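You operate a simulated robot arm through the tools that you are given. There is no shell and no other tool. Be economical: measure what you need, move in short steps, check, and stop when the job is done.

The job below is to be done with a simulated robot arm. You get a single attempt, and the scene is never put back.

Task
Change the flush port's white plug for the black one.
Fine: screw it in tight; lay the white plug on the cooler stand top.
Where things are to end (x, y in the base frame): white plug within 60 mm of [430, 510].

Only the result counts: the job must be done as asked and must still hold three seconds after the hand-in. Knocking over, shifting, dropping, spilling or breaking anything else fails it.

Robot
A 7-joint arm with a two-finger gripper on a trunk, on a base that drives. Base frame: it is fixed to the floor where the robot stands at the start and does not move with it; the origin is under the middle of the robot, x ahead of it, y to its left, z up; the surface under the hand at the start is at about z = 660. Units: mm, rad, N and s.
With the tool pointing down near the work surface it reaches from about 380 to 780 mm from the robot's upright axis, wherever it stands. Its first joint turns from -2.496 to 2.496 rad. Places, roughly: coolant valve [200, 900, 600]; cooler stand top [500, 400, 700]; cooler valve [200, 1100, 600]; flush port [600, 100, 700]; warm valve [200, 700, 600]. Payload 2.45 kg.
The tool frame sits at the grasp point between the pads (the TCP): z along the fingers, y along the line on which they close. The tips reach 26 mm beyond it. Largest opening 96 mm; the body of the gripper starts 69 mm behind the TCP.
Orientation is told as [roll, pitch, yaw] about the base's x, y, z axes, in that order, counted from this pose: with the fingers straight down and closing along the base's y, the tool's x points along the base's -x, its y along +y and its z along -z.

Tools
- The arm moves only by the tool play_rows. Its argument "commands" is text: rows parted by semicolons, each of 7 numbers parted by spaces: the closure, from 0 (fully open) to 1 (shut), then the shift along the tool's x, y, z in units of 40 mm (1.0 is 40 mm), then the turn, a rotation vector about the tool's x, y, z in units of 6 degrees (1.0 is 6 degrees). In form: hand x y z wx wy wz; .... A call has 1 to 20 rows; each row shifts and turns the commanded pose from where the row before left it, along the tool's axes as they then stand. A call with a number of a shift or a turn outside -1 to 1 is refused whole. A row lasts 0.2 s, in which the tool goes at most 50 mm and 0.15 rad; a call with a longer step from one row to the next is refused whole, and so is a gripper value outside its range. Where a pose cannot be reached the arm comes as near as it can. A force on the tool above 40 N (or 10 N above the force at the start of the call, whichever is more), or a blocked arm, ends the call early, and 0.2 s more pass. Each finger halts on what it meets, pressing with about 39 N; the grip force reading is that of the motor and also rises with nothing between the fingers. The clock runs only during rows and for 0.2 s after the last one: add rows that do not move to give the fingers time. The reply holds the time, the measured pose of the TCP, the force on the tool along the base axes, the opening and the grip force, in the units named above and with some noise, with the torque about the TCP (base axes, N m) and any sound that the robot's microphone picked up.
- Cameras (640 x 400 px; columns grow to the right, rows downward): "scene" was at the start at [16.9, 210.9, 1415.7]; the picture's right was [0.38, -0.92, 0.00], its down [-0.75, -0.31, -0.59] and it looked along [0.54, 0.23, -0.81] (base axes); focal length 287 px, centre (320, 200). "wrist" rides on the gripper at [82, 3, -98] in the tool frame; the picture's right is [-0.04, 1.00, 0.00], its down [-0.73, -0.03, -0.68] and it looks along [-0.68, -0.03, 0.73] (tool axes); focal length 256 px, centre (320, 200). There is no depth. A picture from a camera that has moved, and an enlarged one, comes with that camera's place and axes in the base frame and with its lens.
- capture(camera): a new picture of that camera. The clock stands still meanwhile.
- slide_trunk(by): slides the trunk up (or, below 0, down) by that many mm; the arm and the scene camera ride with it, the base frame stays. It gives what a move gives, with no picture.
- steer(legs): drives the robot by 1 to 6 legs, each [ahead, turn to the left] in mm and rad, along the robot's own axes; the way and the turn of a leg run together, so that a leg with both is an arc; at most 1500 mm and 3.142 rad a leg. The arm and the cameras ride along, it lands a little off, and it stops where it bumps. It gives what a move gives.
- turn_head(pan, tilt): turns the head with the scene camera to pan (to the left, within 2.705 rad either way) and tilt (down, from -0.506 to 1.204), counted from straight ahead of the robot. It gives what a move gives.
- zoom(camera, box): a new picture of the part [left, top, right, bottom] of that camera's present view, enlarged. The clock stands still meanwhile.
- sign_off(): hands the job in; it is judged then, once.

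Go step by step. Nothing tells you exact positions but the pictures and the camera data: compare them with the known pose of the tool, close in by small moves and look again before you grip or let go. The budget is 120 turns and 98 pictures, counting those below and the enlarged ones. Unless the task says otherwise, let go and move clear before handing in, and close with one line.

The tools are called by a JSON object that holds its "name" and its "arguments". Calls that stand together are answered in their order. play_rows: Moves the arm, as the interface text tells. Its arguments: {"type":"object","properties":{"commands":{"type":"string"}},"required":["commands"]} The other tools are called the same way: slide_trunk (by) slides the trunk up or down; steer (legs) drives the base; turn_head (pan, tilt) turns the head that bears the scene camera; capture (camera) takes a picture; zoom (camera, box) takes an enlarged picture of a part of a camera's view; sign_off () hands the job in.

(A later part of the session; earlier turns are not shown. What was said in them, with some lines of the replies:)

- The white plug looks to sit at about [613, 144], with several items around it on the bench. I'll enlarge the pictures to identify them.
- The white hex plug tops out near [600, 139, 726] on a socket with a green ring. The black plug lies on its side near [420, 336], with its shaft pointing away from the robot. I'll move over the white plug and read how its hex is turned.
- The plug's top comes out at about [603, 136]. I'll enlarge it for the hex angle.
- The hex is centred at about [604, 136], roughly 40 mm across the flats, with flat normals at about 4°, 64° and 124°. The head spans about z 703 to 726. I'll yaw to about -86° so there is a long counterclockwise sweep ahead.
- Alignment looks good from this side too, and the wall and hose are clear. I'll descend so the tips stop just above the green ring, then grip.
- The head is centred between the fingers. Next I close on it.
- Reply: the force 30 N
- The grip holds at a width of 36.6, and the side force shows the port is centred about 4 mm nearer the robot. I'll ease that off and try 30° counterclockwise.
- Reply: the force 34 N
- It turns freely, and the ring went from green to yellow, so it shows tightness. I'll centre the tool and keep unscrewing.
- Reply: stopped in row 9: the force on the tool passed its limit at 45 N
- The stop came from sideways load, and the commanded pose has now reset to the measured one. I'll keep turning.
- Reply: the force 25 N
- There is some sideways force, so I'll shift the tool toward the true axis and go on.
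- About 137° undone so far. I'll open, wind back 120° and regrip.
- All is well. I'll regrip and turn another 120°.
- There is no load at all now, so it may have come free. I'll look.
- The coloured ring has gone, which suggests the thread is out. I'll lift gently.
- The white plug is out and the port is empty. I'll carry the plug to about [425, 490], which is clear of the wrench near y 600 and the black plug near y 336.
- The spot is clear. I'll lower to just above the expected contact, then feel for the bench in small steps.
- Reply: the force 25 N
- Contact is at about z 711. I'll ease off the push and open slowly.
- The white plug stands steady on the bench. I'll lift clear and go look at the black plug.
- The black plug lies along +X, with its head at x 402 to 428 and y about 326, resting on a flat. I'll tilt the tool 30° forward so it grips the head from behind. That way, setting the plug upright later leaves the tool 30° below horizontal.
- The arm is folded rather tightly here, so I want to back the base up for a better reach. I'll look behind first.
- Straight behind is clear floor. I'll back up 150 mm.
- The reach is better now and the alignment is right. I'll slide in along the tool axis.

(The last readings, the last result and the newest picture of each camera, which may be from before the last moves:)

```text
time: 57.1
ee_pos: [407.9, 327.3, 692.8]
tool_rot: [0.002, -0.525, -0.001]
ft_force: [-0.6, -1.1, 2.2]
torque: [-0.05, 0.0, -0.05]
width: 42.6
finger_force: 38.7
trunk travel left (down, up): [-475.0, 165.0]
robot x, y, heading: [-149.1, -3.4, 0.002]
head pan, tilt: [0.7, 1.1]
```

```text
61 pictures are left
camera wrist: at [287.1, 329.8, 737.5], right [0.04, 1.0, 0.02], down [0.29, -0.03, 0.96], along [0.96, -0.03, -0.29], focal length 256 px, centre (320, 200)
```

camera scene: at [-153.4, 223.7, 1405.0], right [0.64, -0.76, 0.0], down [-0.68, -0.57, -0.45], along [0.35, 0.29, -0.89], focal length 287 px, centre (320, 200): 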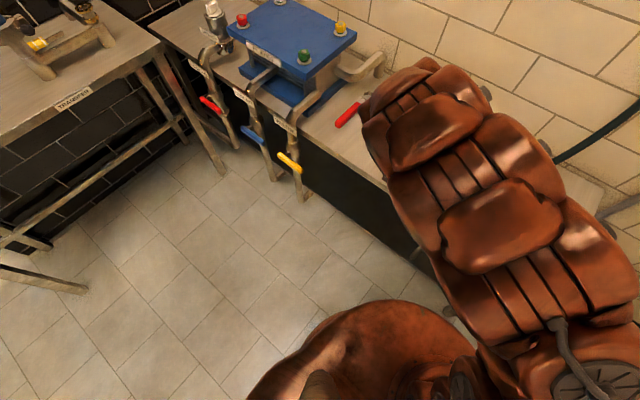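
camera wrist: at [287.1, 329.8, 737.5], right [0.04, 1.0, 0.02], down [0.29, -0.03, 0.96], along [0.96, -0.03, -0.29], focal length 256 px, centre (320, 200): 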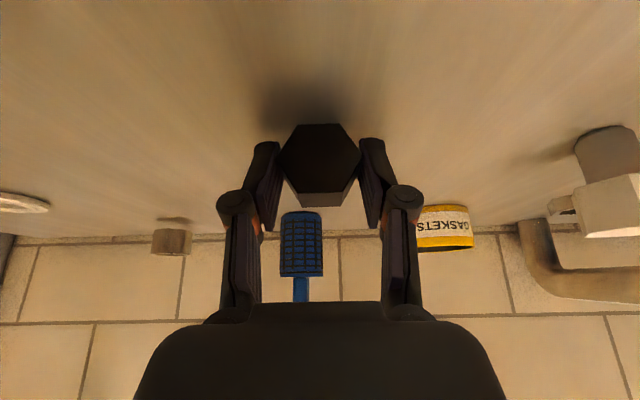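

The black plug is gripped across its corners at a width of 42.6. I'll lift it, bring the tool vertical, then start yawing counterclockwise.

{"name": "play_rows", "arguments": {"commands": "1 -0.15 0 -0.26 0 0 0; 1 -0.4 0 -0.69 0 0 0; 1 -0.5 0 -0.86 0 0 0; 1 -0.5 0 -0.86 0 0 0; 1 -0.5 0 -0.86 0 0 0; 1 -0.5 0 -0.86 0 0 0; 1 0 0 0 0 1 0; 1 0 0 0 0 1 0; 1 0 0 0 0 1 0; 1 0 0 0 0 1 0; 1 0 0 0 0 1 0; 1 0 0 0 0 0 0"}}

{"name": "play_rows", "arguments": {"commands": "1 -0.5 0 0 0 0 0; 1 -0.9 0 0 0 0 0; 1 -0.6 0 0 0 0 0; 1 0 0 0 0 0 -1; 1 0 0 0 0 0 -1; 1 0 0 0 0 0 -1; 1 0 0 0 0 0 -1; 1 0 0 0 0 0 -1; 1 0 0 0 0 0 -1; 1 0 0 0 0 0 -1; 1 0 0 0 0 0 -1; 1 0 0 0 0 0 -1; 1 0 0 0 0 0 -1; 1 0 0 0 0 0 -1; 1 0 0 0 0 0 -1; 1 0 0 0 0 0 -1; 1 0 0 0 0 0 -1; 1 0 0 0 0 0 -1; 1 0 0 0 0 0 -1; 1 0 0 0 0 0 0"}}

{"name": "capture", "arguments": {"camera": "wrist"}}

{"name": "capture", "arguments": {"camera": "scene"}}

```text
time: 59.7
ee_pos: [408.6, 327.8, 895.1]
tool_rot: [0.0, 0.001, -0.002]
ft_force: [0.6, 0.5, -1.1]
torque: [-0.01, -0.04, -0.02]
width: 42.5
finger_force: 38.9
trunk travel left (down, up): [-475.0, 165.0]
robot x, y, heading: [-152.2, 2.0, 0.0]
head pan, tilt: [0.7, 1.1]
```

```text
time: 63.9
ee_pos: [487.7, 328.6, 895.8]
tool_rot: [-0.002, -0.001, 1.676]
ft_force: [-0.6, -0.2, -0.9]
torque: [0.01, -0.01, 0.01]
width: 42.3
finger_force: 39.0
trunk travel left (down, up): [-475.0, 165.0]
robot x, y, heading: [-151.0, -3.4, -0.001]
head pan, tilt: [0.7, 1.1]
```

```text
60 pictures are left
camera wrist: at [492.5, 244.4, 994.9], right [-1.0, -0.06, 0.0], down [-0.05, 0.73, 0.68], along [-0.04, 0.68, -0.73], focal length 256 px, centre (320, 200)
```

wrist: 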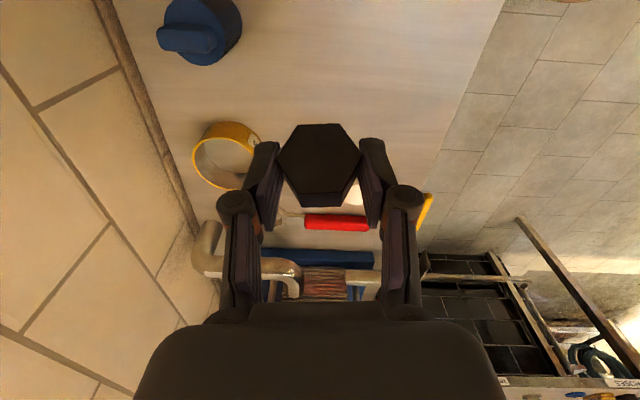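

```text
59 pictures are left
camera scene: at [-153.3, 223.7, 1405.0], right [0.64, -0.76, 0.0], down [-0.68, -0.57, -0.45], along [0.35, 0.29, -0.89], focal length 287 px, centre (320, 200)
```

scene: 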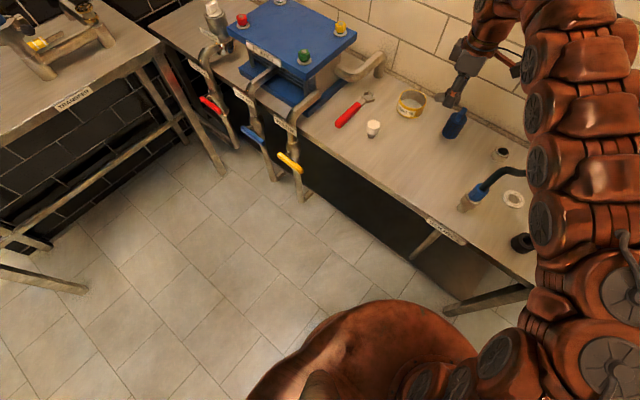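

The yaw works without trouble. I'll go on to about 135° and then tip the plug upright while still high.

{"name": "play_rows", "arguments": {"commands": "1 0 0 0 0 0 -1; 1 0 0 0 0 0 -1; 1 0 0 0 0 0 -1; 1 0 0 0 0 0 -1; 1 0 0 0 0 0 -1; 1 0 0 0 0 0 -1; 1 0 0 0 0 0 -0.5; 1 0 0 0 0 1 0; 1 0 0 0 0 1 0; 1 0 0 0 0 1 0; 1 0 0 0 0 1 0; 1 0 0 0 0 1 0; 1 0 0 0 0 0 0; 1 0 0 0 0 0 0"}}

{"name": "capture", "arguments": {"camera": "scene"}}

```text
time: 66.9
ee_pos: [486.5, 327.2, 895.6]
tool_rot: [-0.003, 0.524, 2.355]
ft_force: [1.4, 0.9, -0.9]
torque: [-0.03, 0.01, -0.03]
width: 42.4
finger_force: 39.0
trunk travel left (down, up): [-475.0, 165.0]
robot x, y, heading: [-155.7, 1.6, 0.001]
head pan, tilt: [0.7, 1.1]
```

```text
58 pictures are left
camera scene: at [-153.3, 223.7, 1405.0], right [0.64, -0.76, 0.0], down [-0.68, -0.57, -0.45], along [0.35, 0.29, -0.89], focal length 287 px, centre (320, 200)
```

scene: 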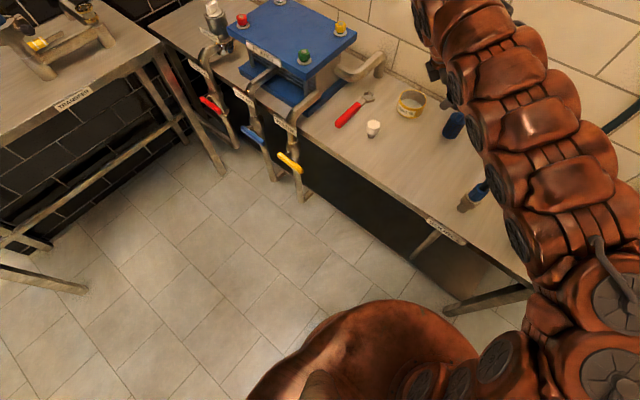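

{"name": "play_rows", "arguments": {"commands": "1 0 0 0 0 1 0; 1 0 0 0 0 1 0; 1 0 0 0 0 1 0; 1 0 0 0 0 1 0; 1 0 0 0 0 1 0; 1 0 0 0 0 0 0; 1 0 0 0 0 0 0"}}

{"name": "turn_head", "arguments": {"pan": 0.4, "tilt": 0.8}}

{"name": "capture", "arguments": {"camera": "scene"}}

{"name": "capture", "arguments": {"camera": "wrist"}}

```text
time: 68.5
ee_pos: [488.7, 326.9, 896.2]
tool_rot: [-0.004, 1.049, 2.351]
ft_force: [-0.1, 0.1, -0.4]
torque: [0.02, 0.01, 0.0]
width: 42.4
finger_force: 38.5
trunk travel left (down, up): [-475.0, 165.0]
robot x, y, heading: [-150.2, -1.3, 0.003]
head pan, tilt: [0.7, 1.1]
```

```text
time: 69.3
ee_pos: [488.4, 326.8, 894.4]
tool_rot: [-0.003, 1.046, 2.352]
ft_force: [0.6, 0.2, -0.5]
torque: [0.04, -0.05, -0.03]
width: 42.5
finger_force: 38.9
trunk travel left (down, up): [-475.0, 165.0]
robot x, y, heading: [-148.7, -3.3, 0.001]
head pan, tilt: [0.4, 0.799]
```

```text
57 pictures are left
camera scene: at [-127.4, 214.5, 1426.7], right [0.39, -0.92, 0.0], down [-0.66, -0.28, -0.7], along [0.64, 0.27, -0.72], focal length 287 px, centre (320, 200)
```

scene: 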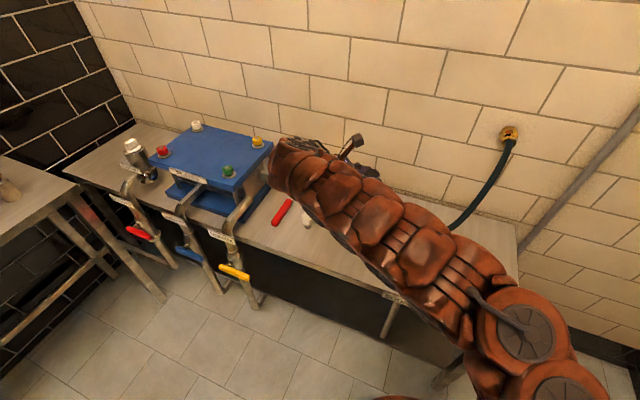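

```text
56 pictures are left
camera wrist: at [453.5, 354.9, 1016.1], right [-0.72, -0.69, -0.04], down [-0.65, 0.7, -0.3], along [0.23, -0.19, -0.95], focal length 256 px, centre (320, 200)
```

wrist: 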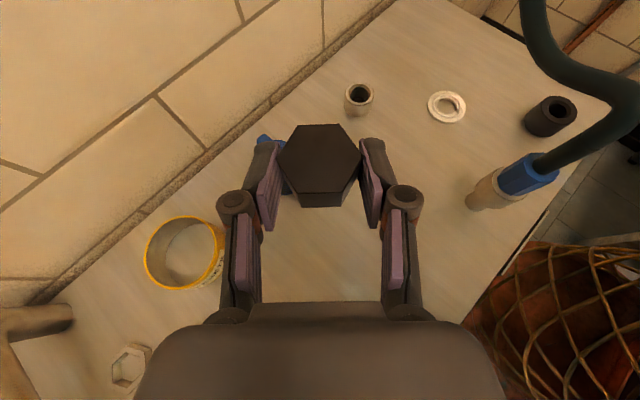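

The plug hangs vertically, and the wrist camera sees both the head and the open port. The head axis is about [497, 316] and the port about [600, 139]. I'll move across at this height first.

{"name": "play_rows", "arguments": {"commands": "1 0.413 0.218 0.714 0 0 0; 1 0.413 0.218 0.714 0 0 0; 1 0.413 0.218 0.714 0 0 0; 1 0.413 0.218 0.714 0 0 0; 1 0.413 0.218 0.714 0 0 0; 1 0.413 0.218 0.714 0 0 0; 1 0 0 0 0 0 0; 1 0 0 0 0 0 0"}}

{"name": "capture", "arguments": {"camera": "scene"}}

{"name": "capture", "arguments": {"camera": "wrist"}}

```text
time: 71.1
ee_pos: [590.6, 150.9, 895.7]
tool_rot: [-0.006, 1.047, 2.352]
ft_force: [0.1, 0.6, -1.5]
torque: [-0.02, 0.01, 0.02]
width: 42.5
finger_force: 38.8
trunk travel left (down, up): [-475.0, 165.0]
robot x, y, heading: [-151.0, -0.2, 0.001]
head pan, tilt: [0.4, 0.799]
```

```text
55 pictures are left
camera scene: at [-127.3, 214.4, 1426.7], right [0.39, -0.92, 0.0], down [-0.66, -0.28, -0.7], along [0.64, 0.27, -0.72], focal length 287 px, centre (320, 200)
```

scene: 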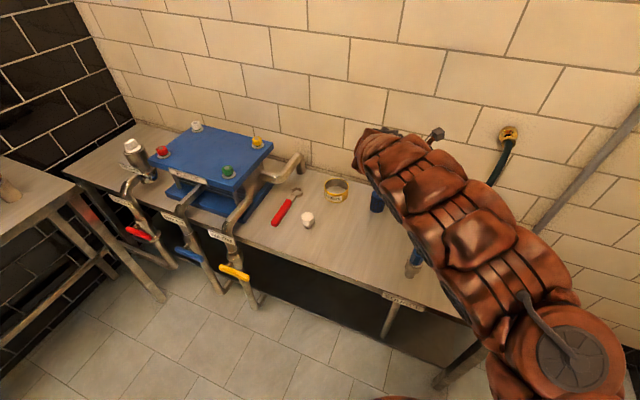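

```text
54 pictures are left
camera wrist: at [556.9, 178.5, 1016.5], right [-0.72, -0.69, -0.04], down [-0.65, 0.7, -0.3], along [0.23, -0.19, -0.95], focal length 256 px, centre (320, 200)
```

wrist: 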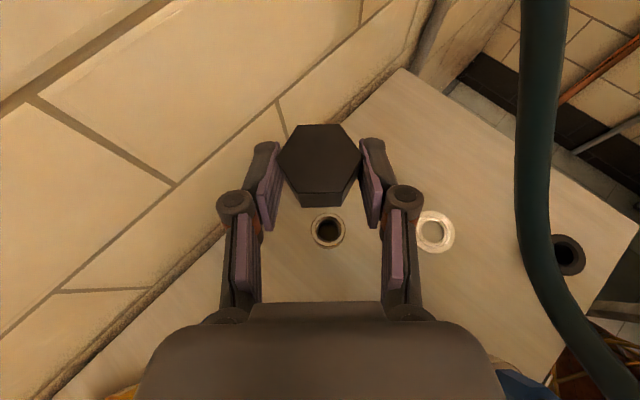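

The plug is above the port to within a couple of millimetres. I'll lower straight down part way and check again.

{"name": "play_rows", "arguments": {"commands": "1 -0.5 0 0.2887 0 0 0; 1 -0.5 0 0.2887 0 0 0; 1 -0.5 0 0.2887 0 0 0; 1 -0.5 0 0.2887 0 0 0; 1 0 0 0 0 0 0; 1 0 0 0 0 0 0"}}

{"name": "capture", "arguments": {"camera": "scene"}}

{"name": "capture", "arguments": {"camera": "wrist"}}

```text
time: 72.5
ee_pos: [590.3, 151.1, 801.9]
tool_rot: [-0.005, 1.047, 2.351]
ft_force: [-0.3, -1.1, -0.9]
torque: [0.02, 0.03, 0.0]
width: 42.5
finger_force: 39.1
trunk travel left (down, up): [-475.0, 165.0]
robot x, y, heading: [-152.1, -0.7, 0.001]
head pan, tilt: [0.4, 0.799]
```

```text
53 pictures are left
camera scene: at [-127.3, 214.4, 1426.8], right [0.39, -0.92, 0.0], down [-0.66, -0.28, -0.7], along [0.64, 0.27, -0.72], focal length 287 px, centre (320, 200)
```

scene: 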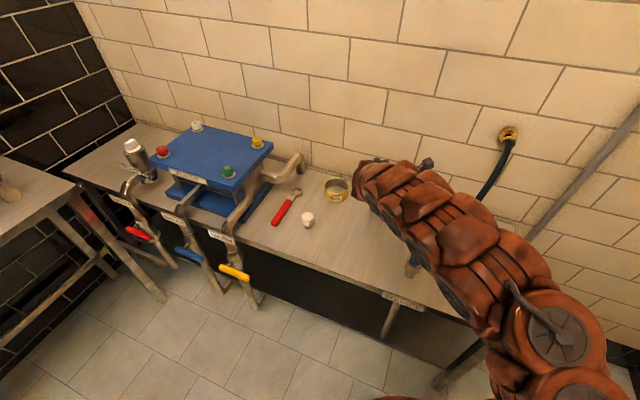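

```text
52 pictures are left
camera wrist: at [556.3, 178.2, 923.7], right [-0.72, -0.69, -0.04], down [-0.65, 0.7, -0.3], along [0.23, -0.19, -0.95], focal length 256 px, centre (320, 200)
```

wrist: 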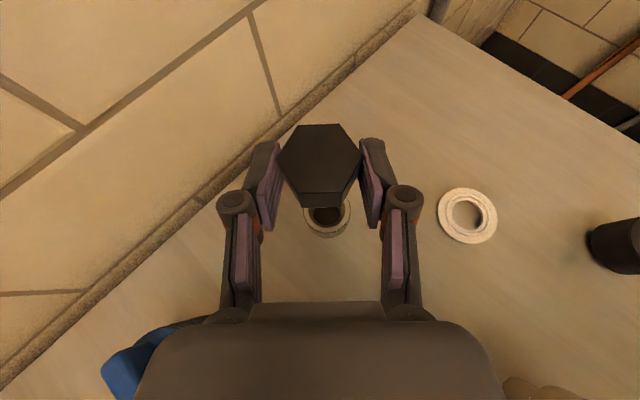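

{"name": "zoom", "arguments": {"camera": "wrist", "box": [260, 110, 390, 250]}}

```text
2.86 times, centred on (325, 180) of wrist
camera zoom: at [556.3, 178.2, 923.7], right [-0.72, -0.69, -0.04], down [-0.65, 0.7, -0.3], along [0.23, -0.19, -0.95], focal length 731 px, centre (306, 257)
```

zoom: 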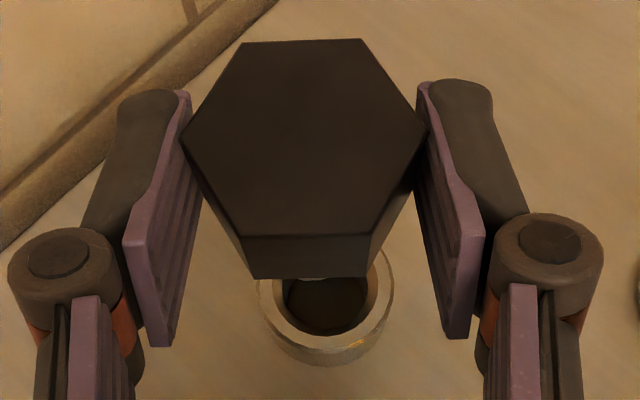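

By both the kinematics and the picture, the plug should shift about 2.4 mm forward along the tool and 1.5 mm sideways. I'll apply that and lower another 30 mm.

{"name": "play_rows", "arguments": {"commands": "1 0.03 0.0375 0.052 0 0 0; 1 -0.325 0 0.1876 0 0 0; 1 -0.325 0 0.1876 0 0 0; 1 0 0 0 0 0 0; 1 0 0 0 0 0 0"}}

{"name": "zoom", "arguments": {"camera": "wrist", "box": [260, 110, 390, 250]}}

```text
time: 73.7
ee_pos: [590.4, 147.3, 772.6]
tool_rot: [-0.004, 1.047, 2.353]
ft_force: [0.6, -0.6, -1.0]
torque: [0.01, -0.02, 0.01]
width: 42.4
finger_force: 38.9
trunk travel left (down, up): [-475.0, 165.0]
robot x, y, heading: [-155.5, 0.1, -0.0]
head pan, tilt: [0.4, 0.799]
```

```text
2.86 times, centred on (325, 180) of wrist
camera zoom: at [556.7, 175.3, 893.4], right [-0.72, -0.69, -0.04], down [-0.65, 0.7, -0.3], along [0.23, -0.19, -0.95], focal length 731 px, centre (306, 257)
```

zoom: 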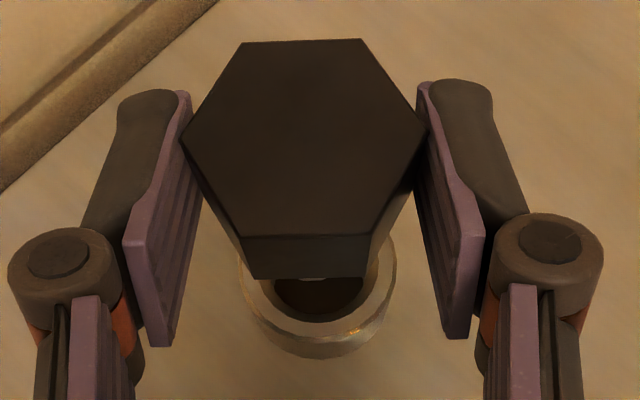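

By the vertical-line check the plug is within about 1 mm of the hole axis. I'll lower gently with the force guard watching.

{"name": "play_rows", "arguments": {"commands": "1 -0.108 0 0.0625 0 0 0; 1 -0.108 0 0.0625 0 0 0; 1 -0.108 0 0.0625 0 0 0; 1 -0.108 0 0.0625 0 0 0; 1 -0.108 0 0.0625 0 0 0; 1 -0.108 0 0.0625 0 0 0; 1 0 0 0 0 0 0"}}

{"name": "zoom", "arguments": {"camera": "wrist", "box": [260, 110, 390, 250]}}

```text
time: 75.3
ee_pos: [591.5, 147.5, 742.9]
tool_rot: [-0.001, 1.047, 2.353]
ft_force: [-6.4, 0.3, -2.8]
torque: [0.03, 0.3, -0.09]
width: 42.3
finger_force: 39.2
trunk travel left (down, up): [-475.0, 165.0]
robot x, y, heading: [-150.6, 1.2, 0.005]
head pan, tilt: [0.4, 0.799]
```

```text
2.86 times, centred on (325, 180) of wrist
camera zoom: at [557.0, 175.1, 863.1], right [-0.72, -0.69, -0.04], down [-0.65, 0.7, -0.3], along [0.23, -0.19, -0.95], focal length 731 px, centre (306, 257)
```

zoom: 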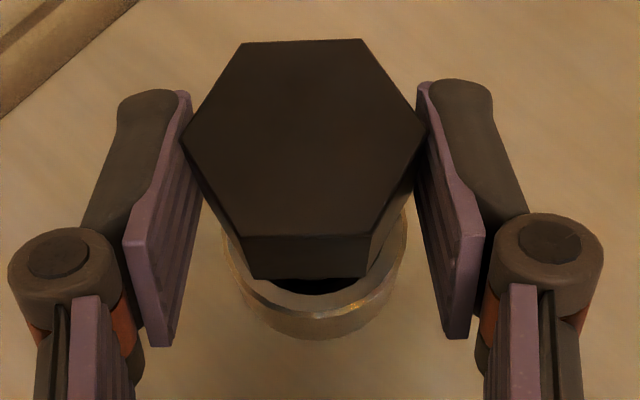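

The shaft tip has entered the hole and touches it lightly on the far side. I'll shift 1 mm back and keep lowering.

{"name": "play_rows", "arguments": {"commands": "1 -0.009 0.018 -0.015 0 0 0; 1 -0.087 0 0.05 0 0 0; 1 -0.087 0 0.05 0 0 0; 1 -0.065 0 0.0375 0 0 0; 1 -0.065 0 0.0375 0 0 0; 1 0 0 0 0 0 0"}}

{"name": "zoom", "arguments": {"camera": "wrist", "box": [260, 110, 390, 250]}}

```text
time: 76.7
ee_pos: [589.2, 147.9, 731.9]
tool_rot: [-0.007, 1.051, 2.35]
ft_force: [-10.5, -2.6, 21.5]
torque: [-0.41, 0.05, -0.12]
width: 42.4
finger_force: 38.2
trunk travel left (down, up): [-475.0, 165.0]
robot x, y, heading: [-154.1, 1.3, 0.003]
head pan, tilt: [0.4, 0.799]
```

```text
2.86 times, centred on (325, 180) of wrist
camera zoom: at [555.2, 175.3, 852.5], right [-0.72, -0.69, -0.04], down [-0.65, 0.7, -0.3], along [0.23, -0.19, -0.95], focal length 731 px, centre (306, 257)
```

zoom: 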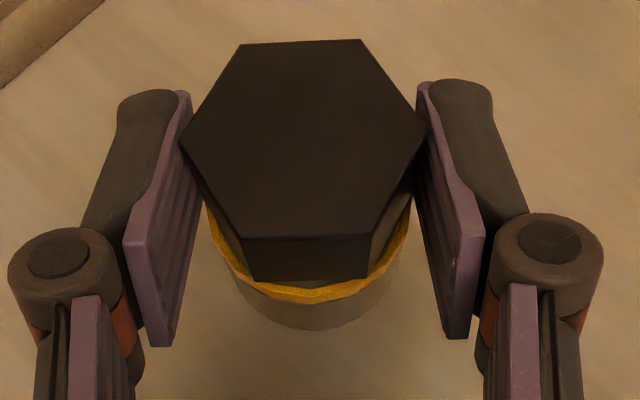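

The yellow ring has appeared, so the plug is seated but not tight. I'll let go and back out along the tool.

{"name": "play_rows", "arguments": {"commands": "1 0.03 0 -0.018 0 0 0; 0.7 0 0 0 0 0 0; 0.5 0 0 0 0 0 0; 0.3 0 0 0 0 0 0; 0.1 0 0 0 0 0 0; 0 0 0 0 0 0 0; 0 0 0 0 0 0 0"}}

{"name": "capture", "arguments": {"camera": "wrist"}}

```text
time: 78.3
ee_pos: [590.2, 147.5, 731.5]
tool_rot: [-0.003, 1.047, 2.351]
ft_force: [-0.4, -0.2, 0.8]
torque: [-0.02, 0.01, 0.03]
width: 96.2
finger_force: 0.1
trunk travel left (down, up): [-475.0, 165.0]
robot x, y, heading: [-148.5, 0.3, 0.002]
head pan, tilt: [0.4, 0.799]
```

```text
47 pictures are left
camera wrist: at [556.1, 175.4, 851.2], right [-0.72, -0.69, -0.04], down [-0.65, 0.7, -0.3], along [0.23, -0.19, -0.95], focal length 256 px, centre (320, 200)
```

wrist: 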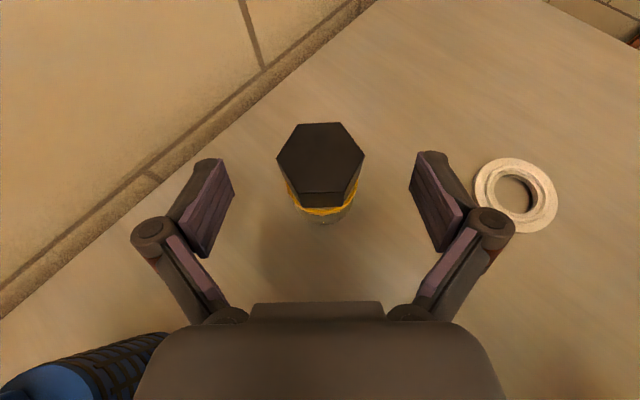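

The plug stands in the port. I'll retreat, rise and bring the tool back to vertical.

{"name": "play_rows", "arguments": {"commands": "0 0 0 -0.5 0 0 0; 0 0 0 -0.5 0 0 0; 0 0 0 -0.6 0 0 0; 0 0.866 0 -0.5 0 0 0; 0 0.866 0 -0.5 0 0 0; 0 0.866 0 -0.5 0 0 0; 0 0.866 0 -0.5 0 0 0; 0 0 0 0 0 -1 0; 0 0 0 0 0 -1 0; 0 0 0 0 0 -1 0; 0 0 0 0 0 -1 0; 0 0 0 0 0 -1 0; 0 0 0 0 0 -1 0; 0 0 0 0 0 -1 0; 0 0 0 0 0 -1 0; 0 0 0 0 0 -1 0; 0 0 0 0 0 -1 0; 0 0 0 0 0 0 0"}}

{"name": "play_rows", "arguments": {"commands": "0 0 0 0 0 0 1; 0 0 0 0 0 0 1; 0 0 0 0 0 0 1; 0 0 0 0 0 0 1; 0 0 0 0 0 0 1; 0 0 0 0 0 0 1; 0 0 0 0 0 0 1; 0 0 0 0 0 0 1; 0 0 0 0 0 0 1; 0 0 0 0 0 0 1; 0 0 0 0 0 0 1; 0 0 0 0 0 0 1; 0 0 0 0 0 0 1; 0 0 0 0 0 0 1; 0 0 0 0 0 0 1; 0 0 0 0 0 0 0; 0 0 0 0 0 0 0"}}

{"name": "capture", "arguments": {"camera": "wrist"}}

{"name": "capture", "arguments": {"camera": "scene"}}

```text
time: 82.1
ee_pos: [551.0, 186.3, 922.3]
tool_rot: [-0.003, -0.002, 2.355]
ft_force: [0.9, -0.1, -0.6]
torque: [0.06, -0.02, -0.01]
width: 96.1
finger_force: 0.1
trunk travel left (down, up): [-475.0, 165.0]
robot x, y, heading: [-150.7, -0.5, -0.0]
head pan, tilt: [0.4, 0.799]
```

```text
time: 85.7
ee_pos: [549.7, 186.5, 922.0]
tool_rot: [0.001, 0.0, 0.783]
ft_force: [0.5, 0.6, -0.6]
torque: [-0.03, 0.0, 0.04]
width: 96.1
finger_force: 0.1
trunk travel left (down, up): [-475.0, 165.0]
robot x, y, heading: [-148.8, 3.1, -0.001]
head pan, tilt: [0.4, 0.799]
```

```text
46 pictures are left
camera wrist: at [490.1, 130.1, 1021.7], right [-0.68, 0.74, 0.0], down [0.54, 0.5, 0.68], along [0.5, 0.46, -0.73], focal length 256 px, centre (320, 200)
```

wrist: 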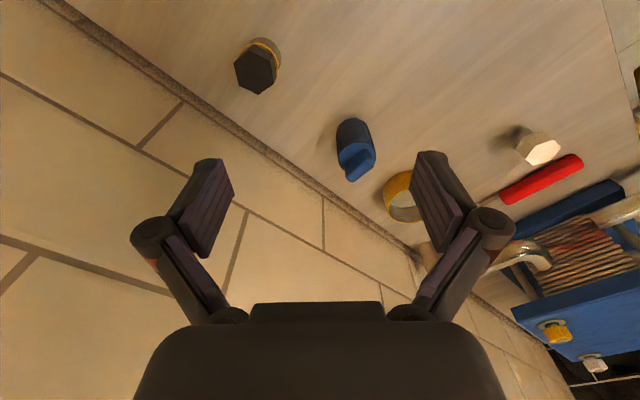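

```text
45 pictures are left
camera scene: at [-127.3, 214.3, 1426.8], right [0.39, -0.92, 0.0], down [-0.66, -0.28, -0.7], along [0.64, 0.27, -0.72], focal length 287 px, centre (320, 200)
```

scene: 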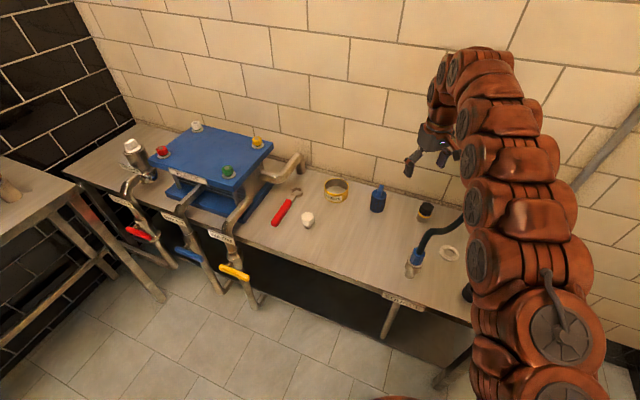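

The plug looks right and the yellow ring is still showing. I'll pull the hand back and drive forward 150 mm, so the arm is in the same posture that cleared the hose before.

{"name": "play_rows", "arguments": {"commands": "0 0.65 0.23 0 0 0 0; 0 0.65 0.23 0 0 0 0; 0 0.65 0.23 0 0 0 0; 0 0.63 0.22 0 0 0 0; 0 0 0 0 0 0 0; 0 0 0 0 0 0 0"}}

{"name": "steer", "arguments": {"legs": [[150, 0]]}}

{"name": "capture", "arguments": {"camera": "wrist"}}

{"name": "capture", "arguments": {"camera": "scene"}}

```text
time: 87.1
ee_pos: [453.5, 139.7, 922.6]
tool_rot: [-0.001, -0.001, 0.784]
ft_force: [-0.9, 0.5, 0.7]
torque: [-0.02, 0.02, -0.02]
width: 95.7
finger_force: 0.2
trunk travel left (down, up): [-475.0, 165.0]
robot x, y, heading: [-151.5, -1.3, 0.002]
head pan, tilt: [0.4, 0.799]
```

```text
time: 88.5
ee_pos: [602.3, 140.6, 924.3]
tool_rot: [0.002, -0.003, 0.785]
ft_force: [-0.4, 0.3, 0.4]
torque: [0.0, -0.04, 0.01]
width: 96.0
finger_force: 0.0
trunk travel left (down, up): [-475.0, 165.0]
robot x, y, heading: [-4.0, -0.8, 0.004]
head pan, tilt: [0.4, 0.799]
```

```text
44 pictures are left
camera wrist: at [541.9, 83.1, 1021.1], right [-0.68, 0.73, 0.0], down [0.54, 0.5, 0.68], along [0.5, 0.46, -0.73], focal length 256 px, centre (320, 200)
```

wrist: 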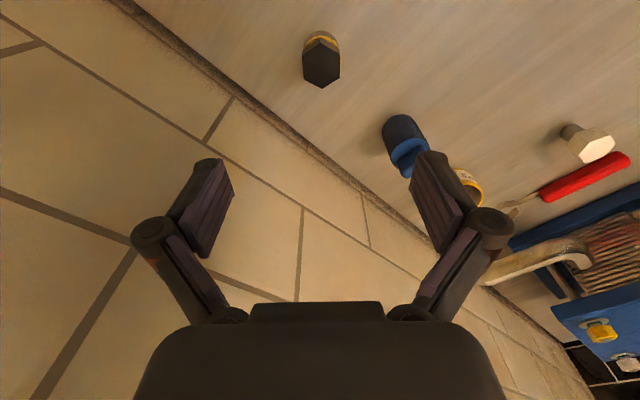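

```text
43 pictures are left
camera scene: at [23.0, 214.5, 1426.8], right [0.39, -0.92, 0.0], down [-0.66, -0.28, -0.7], along [0.64, 0.27, -0.72], focal length 287 px, centre (320, 200)
```

scene: 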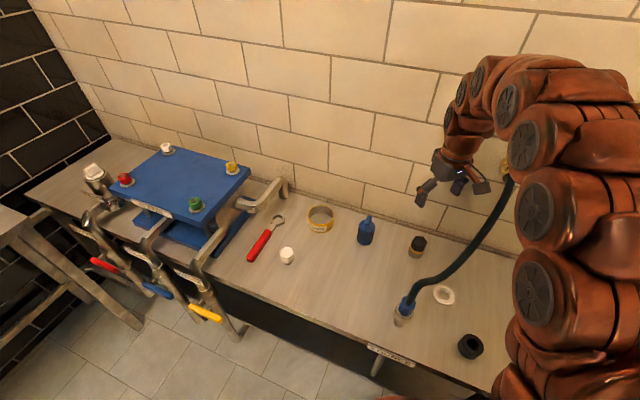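

{"name": "play_rows", "arguments": {"commands": "0 0.05 0.014 0.8 0 0 0; 0 0 0 0.9 0 0 0; 0 0 0 0.9 0 0 0; 0 0 0 0.9 0 0 0; 0 0 0 0.6 0 0 0; 0 0 0 0 0 0 0; 0 0 0 0 0 0 0"}}

{"name": "zoom", "arguments": {"camera": "wrist", "box": [220, 60, 420, 240]}}

```text
time: 90.1
ee_pos: [600.9, 138.8, 758.9]
tool_rot: [0.001, -0.003, 0.786]
ft_force: [0.4, -0.3, -0.6]
torque: [0.01, 0.04, 0.0]
width: 96.0
finger_force: 0.0
trunk travel left (down, up): [-475.0, 165.0]
robot x, y, heading: [0.4, 0.5, 0.001]
head pan, tilt: [0.4, 0.799]
```

```text
2.22 times, centred on (320, 150) of wrist
camera zoom: at [540.0, 82.3, 856.7], right [-0.68, 0.73, 0.0], down [0.54, 0.5, 0.68], along [0.5, 0.46, -0.73], focal length 569 px, centre (320, 311)
```

zoom: 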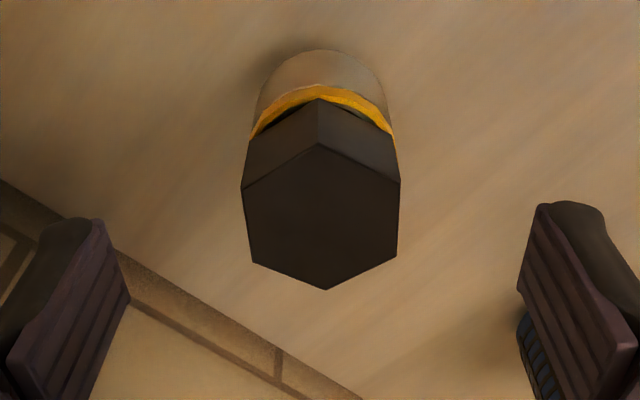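

The flats line up with the fingers. I'll descend, grip and turn clockwise.

{"name": "play_rows", "arguments": {"commands": "0 0 0 0.3 0 0 0; 0 0 0 0.3 0 0 0; 0 0 0 0 0 0 0; 1 0 0 0 0 0 0; 1 0 0 0 0 0 0; 1 0 0 0 0 0 0; 1 0 0 0 0 0 0; 1 0 0 0 0 0 0; 1 0 0 0 0 0 0"}}

{"name": "capture", "arguments": {"camera": "wrist"}}

```text
time: 92.1
ee_pos: [600.8, 139.0, 733.9]
tool_rot: [-0.002, -0.003, 0.786]
ft_force: [-6.7, 6.4, 1.4]
torque: [0.18, 0.21, 0.02]
width: 36.6
finger_force: 39.4
trunk travel left (down, up): [-475.0, 165.0]
robot x, y, heading: [2.1, 1.2, -0.001]
head pan, tilt: [0.4, 0.799]
```

```text
41 pictures are left
camera wrist: at [539.6, 82.6, 832.8], right [-0.68, 0.73, 0.0], down [0.54, 0.5, 0.68], along [0.5, 0.46, -0.73], focal length 256 px, centre (320, 200)
```

wrist: 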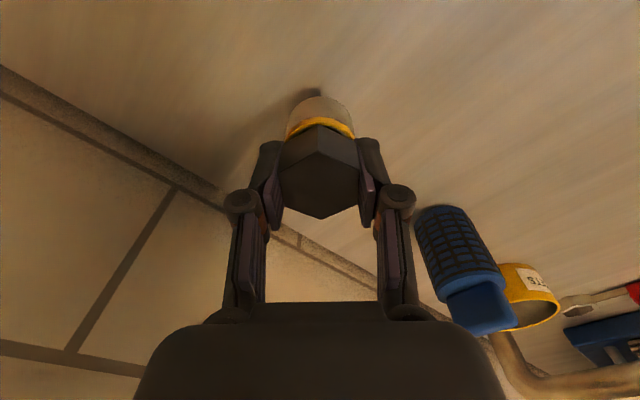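

{"name": "play_rows", "arguments": {"commands": "1 0 0.028 0 0 0 0; 1 0 0 0 0 0 1; 1 0 0 0 0 0 1; 1 0 0 0 0 0 1; 1 0 0 0 0 0 1; 1 0 0 0 0 0 1; 1 0 0 0 0 0 1; 1 0 0 0 0 0 1; 1 0 0 0 0 0 1; 1 0 0 0 0 0 1; 1 0 0 0 0 0 1; 1 0 0 0 0 0 0"}}

{"name": "zoom", "arguments": {"camera": "wrist", "box": [220, 60, 420, 240]}}

```text
time: 94.7
ee_pos: [600.6, 138.7, 734.7]
tool_rot: [0.001, 0.0, -0.264]
ft_force: [4.5, -27.4, -8.4]
torque: [-0.73, -0.63, 0.04]
width: 36.5
finger_force: 38.8
trunk travel left (down, up): [-475.0, 165.0]
robot x, y, heading: [-0.3, 0.4, -0.002]
head pan, tilt: [0.4, 0.799]
```

```text
2.22 times, centred on (320, 150) of wrist
camera zoom: at [522.1, 161.1, 833.0], right [0.3, 0.95, 0.0], down [0.7, -0.22, 0.68], along [0.65, -0.2, -0.73], focal length 569 px, centre (320, 311)
```

zoom: 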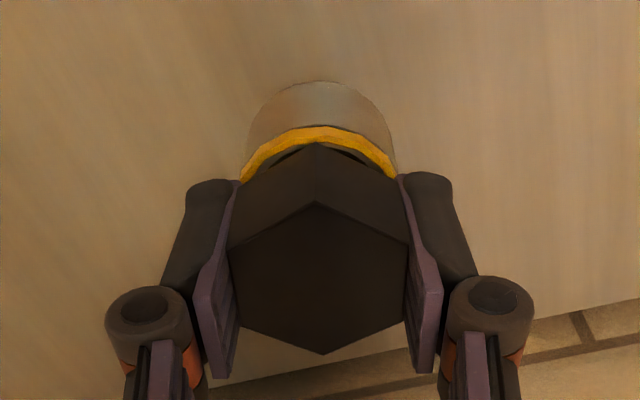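

It turned 60°. I'll ease the sideways load and carry on.

{"name": "play_rows", "arguments": {"commands": "1 -0.016 -0.06 0 0 0 0; 1 0 0 0 0 0 1; 1 0 0 0 0 0 1; 1 0 0 0 0 0 1; 1 0 0 0 0 0 1; 1 0 0 0 0 0 1; 1 0 0 0 0 0 0"}}

```text
time: 96.3
ee_pos: [598.8, 137.8, 734.2]
tool_rot: [0.001, 0.0, -0.786]
ft_force: [2.3, -6.4, -7.2]
torque: [-0.37, -0.2, 0.05]
width: 36.5
finger_force: 38.9
trunk travel left (down, up): [-475.0, 165.0]
robot x, y, heading: [-1.5, 0.5, 0.002]
head pan, tilt: [0.4, 0.799]
```

{"name": "play_rows", "arguments": {"commands": "1 0 -0.02 0 0 0 0; 1 0 0 0 0 0 1; 1 0 0 0 0 0 1; 1 0 0 0 0 0 1; 1 0 0 0 0 0 1; 1 0 0 0 0 0 1; 1 0 0 0 0 0 1; 1 0 0 0 0 0 0"}}

{"name": "zoom", "arguments": {"camera": "wrist", "box": [220, 60, 420, 240]}}

```text
time: 98.1
ee_pos: [599.9, 137.2, 733.8]
tool_rot: [0.001, 0.003, -1.417]
ft_force: [-2.9, 1.4, -4.0]
torque: [-0.06, 0.12, 0.0]
width: 36.6
finger_force: 38.8
trunk travel left (down, up): [-475.0, 165.0]
robot x, y, heading: [-0.9, -1.5, 0.001]
head pan, tilt: [0.4, 0.799]
```

```text
2.22 times, centred on (320, 150) of wrist
camera zoom: at [589.3, 216.7, 833.3], right [0.99, 0.12, 0.0], down [0.08, -0.73, 0.68], along [0.08, -0.67, -0.74], focal length 569 px, centre (320, 311)
```

zoom: 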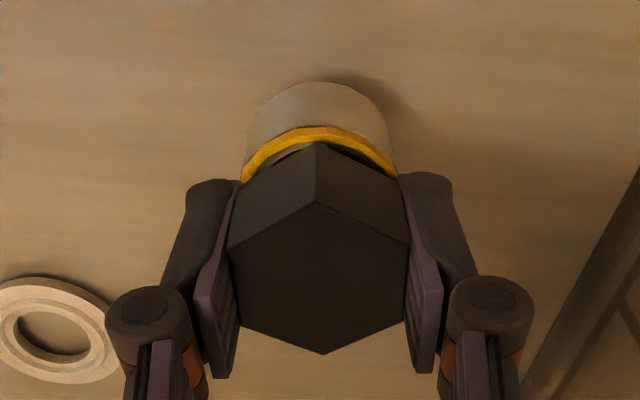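

126° are on and the ring is still yellow. I'll regrip for the next stroke.

{"name": "play_rows", "arguments": {"commands": "0 0 0 0 0 0 0; 0 0 0 0 0 0 0; 0 0 0 0 0 0 0; 0 0 0 0 0 0 -1; 0 0 0 0 0 0 -1; 0 0 0 0 0 0 -1; 0 0 0 0 0 0 -1; 0 0 0 0 0 0 -1; 0 0 0 0 0 0 -1; 0 0 0 0 0 0 -1; 0 0 0 0 0 0 -1; 0 0 0 0 0 0 -1; 0 0 0 0 0 0 -1; 0 0 0 0 0 0 -1; 0 0 0 0 0 0 -1; 0 0 0 0 0 0 -1; 0 0 0 0 0 0 -1; 0 0 0 0 0 0 -1; 0 0 0 0 0 0 -1; 0 0 0 0 0 0 -1"}}

{"name": "play_rows", "arguments": {"commands": "0 0 0 0 0 0 -1; 0 0 0 0 0 0 -1; 0 0 0 0 0 0 -1; 0 0 0 0 0 0 0; 0 0 0 0 0 0 0; 1 0 0 0 0 0 0; 1 0 0 0 0 0 0; 1 0 0 0 0 0 0; 1 0 0 0 0 0 0; 1 0 0 0 0 0 0; 1 0 0 0 0 0 0"}}

{"name": "zoom", "arguments": {"camera": "wrist", "box": [220, 60, 420, 240]}}

```text
time: 102.3
ee_pos: [600.0, 136.2, 734.6]
tool_rot: [-0.001, -0.002, 0.369]
ft_force: [-0.3, 0.6, -0.2]
torque: [0.0, 0.01, -0.01]
width: 96.1
finger_force: 0.1
trunk travel left (down, up): [-475.0, 165.0]
robot x, y, heading: [-1.1, 2.3, -0.001]
head pan, tilt: [0.4, 0.799]
```

```text
time: 104.7
ee_pos: [599.3, 139.1, 735.1]
tool_rot: [0.001, -0.002, 0.681]
ft_force: [-11.6, 13.2, 3.9]
torque: [0.34, 0.34, 0.01]
width: 36.9
finger_force: 39.1
trunk travel left (down, up): [-475.0, 165.0]
robot x, y, heading: [0.3, -2.2, 0.004]
head pan, tilt: [0.4, 0.799]
```

```text
2.22 times, centred on (320, 150) of wrist
camera zoom: at [532.8, 87.8, 833.2], right [-0.6, 0.8, 0.0], down [0.59, 0.44, 0.68], along [0.55, 0.41, -0.73], focal length 569 px, centre (320, 311)
```

zoom: 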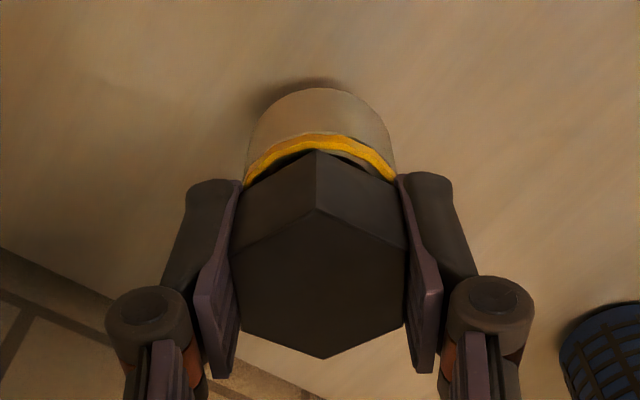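

{"name": "play_rows", "arguments": {"commands": "1 0 0.05 0 0 0 0; 1 0 0 0 0 0 1; 1 0 0 0 0 0 1; 1 0 0 0 0 0 1; 1 0 0 0 0 0 1; 1 0 0 0 0 0 1; 1 0 0 0 0 0 1; 1 0 0 0 0 0 0"}}

{"name": "zoom", "arguments": {"camera": "wrist", "box": [220, 60, 420, 240]}}

```text
time: 106.5
ee_pos: [598.4, 139.0, 734.9]
tool_rot: [0.002, -0.001, 0.05]
ft_force: [-1.2, 4.8, 1.4]
torque: [0.06, 0.02, -0.01]
width: 36.5
finger_force: 39.1
trunk travel left (down, up): [-475.0, 165.0]
robot x, y, heading: [3.3, -1.0, 0.003]
head pan, tilt: [0.4, 0.799]
```

```text
2.22 times, centred on (320, 150) of wrist
camera zoom: at [516.3, 136.0, 833.1], right [-0.01, 1.0, 0.0], down [0.73, 0.01, 0.68], along [0.68, 0.01, -0.73], focal length 569 px, centre (320, 311)
```

zoom: 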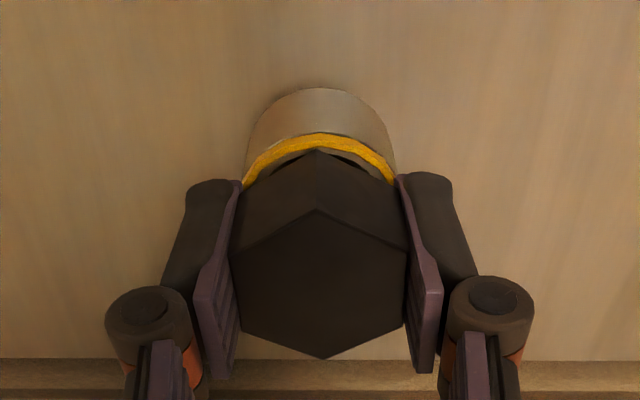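

{"name": "play_rows", "arguments": {"commands": "1 0 0 0 0 0 1; 1 0 0 0 0 0 1; 1 0 0 0 0 0 1; 1 0 0 0 0 0 1; 1 0 0 0 0 0 1; 1 0 0 0 0 0 1; 1 0 0 0 0 0 0"}}

{"name": "play_rows", "arguments": {"commands": "1 0 0 0 0 0 1; 1 0 0 0 0 0 1; 1 0 0 0 0 0 1; 1 0 0 0 0 0 1; 1 0 0 0 0 0 1; 1 0 0 0 0 0 1; 1 0 0 0 0 0 1; 1 0 0 0 0 0 0"}}

{"name": "zoom", "arguments": {"camera": "wrist", "box": [220, 60, 420, 240]}}

```text
time: 108.1
ee_pos: [598.9, 138.3, 734.6]
tool_rot: [0.002, -0.002, -0.579]
ft_force: [0.7, 4.1, -2.8]
torque: [-0.04, -0.14, -0.01]
width: 36.6
finger_force: 38.6
trunk travel left (down, up): [-475.0, 165.0]
robot x, y, heading: [-4.1, 2.6, 0.001]
head pan, tilt: [0.4, 0.799]
```

```text
time: 109.9
ee_pos: [599.4, 137.9, 734.4]
tool_rot: [0.003, 0.001, -1.31]
ft_force: [8.5, 4.8, -3.0]
torque: [-0.06, -0.15, 0.34]
width: 42.1
finger_force: 39.4
trunk travel left (down, up): [-475.0, 165.0]
robot x, y, heading: [-1.8, -2.3, 0.004]
head pan, tilt: [0.4, 0.799]
```

```text
2.22 times, centred on (320, 150) of wrist
camera zoom: at [580.5, 216.6, 833.0], right [0.98, 0.22, 0.0], down [0.16, -0.72, 0.68], along [0.15, -0.66, -0.73], focal length 569 px, centre (320, 311)
```

zoom: 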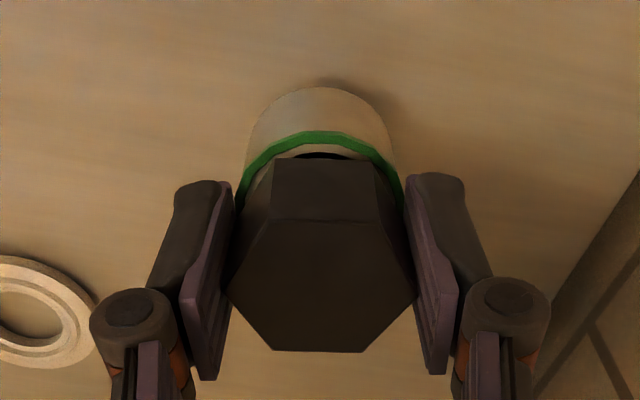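

The ring is green and the fingers slipped over the corners, so the plug is tight. I'll release, rise clear and check both plugs.

{"name": "play_rows", "arguments": {"commands": "0.5 0 0 0 0 0 0; 0 0 0 0 0 0 0; 0 0 0 0 0 0 0; 0 0 0 0 0 0 0; 0 0 0 -0.5 0 0 0; 0 0 0 -0.9 0 0 0; 0 0 0 -0.9 0 0 0; 0 0 0 -0.9 0 0 0; 0 0 0 -0.9 0 0 0; 0 0 0 0 0 0 0; 0 0 0 0 0 0 0"}}

{"name": "capture", "arguments": {"camera": "wrist"}}

{"name": "capture", "arguments": {"camera": "scene"}}

```text
time: 112.3
ee_pos: [598.5, 137.8, 897.9]
tool_rot: [0.002, 0.0, -1.309]
ft_force: [0.1, 0.5, -0.3]
torque: [-0.02, 0.0, -0.01]
width: 96.0
finger_force: 0.1
trunk travel left (down, up): [-475.0, 165.0]
robot x, y, heading: [-1.9, 2.9, 0.003]
head pan, tilt: [0.4, 0.799]
```

```text
35 pictures are left
camera wrist: at [579.6, 216.9, 997.0], right [0.98, 0.22, 0.0], down [0.16, -0.72, 0.68], along [0.15, -0.66, -0.73], focal length 256 px, centre (320, 200)
```

wrist: 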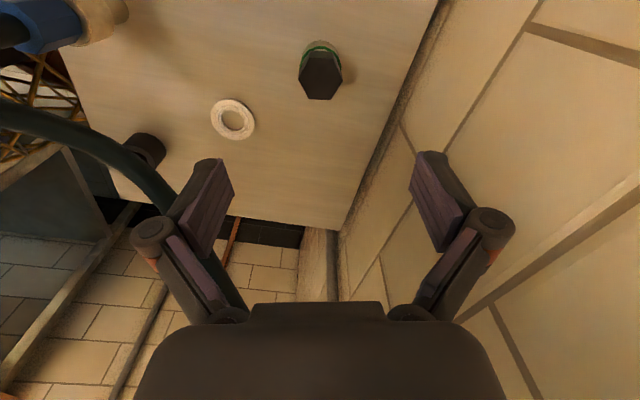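

```text
34 pictures are left
camera scene: at [23.1, 214.4, 1426.8], right [0.39, -0.92, 0.0], down [-0.66, -0.28, -0.7], along [0.64, 0.27, -0.72], focal length 287 px, centre (320, 200)
```

scene: 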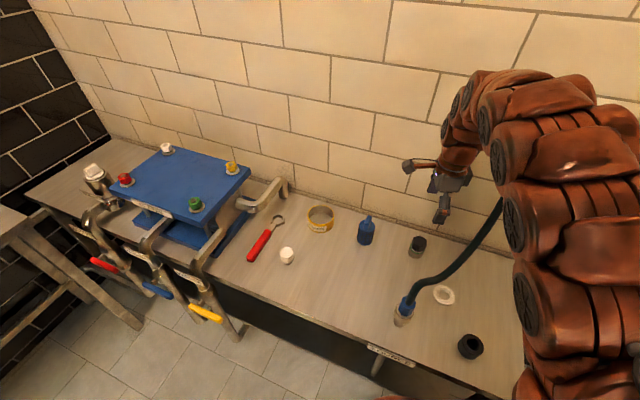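

The black plug is in the port with its ring green, and the white plug rests on the bench near [425, 491]. Nothing else has moved, so I'm handing in.

{"name": "sign_off", "arguments": {}}

```text
The job is handed in.
```

The flush port now has the black plug screwed in tight (its ring shows green), and the white plug stands upright on the cooler stand top near [425, 491], about 20 mm from the target.
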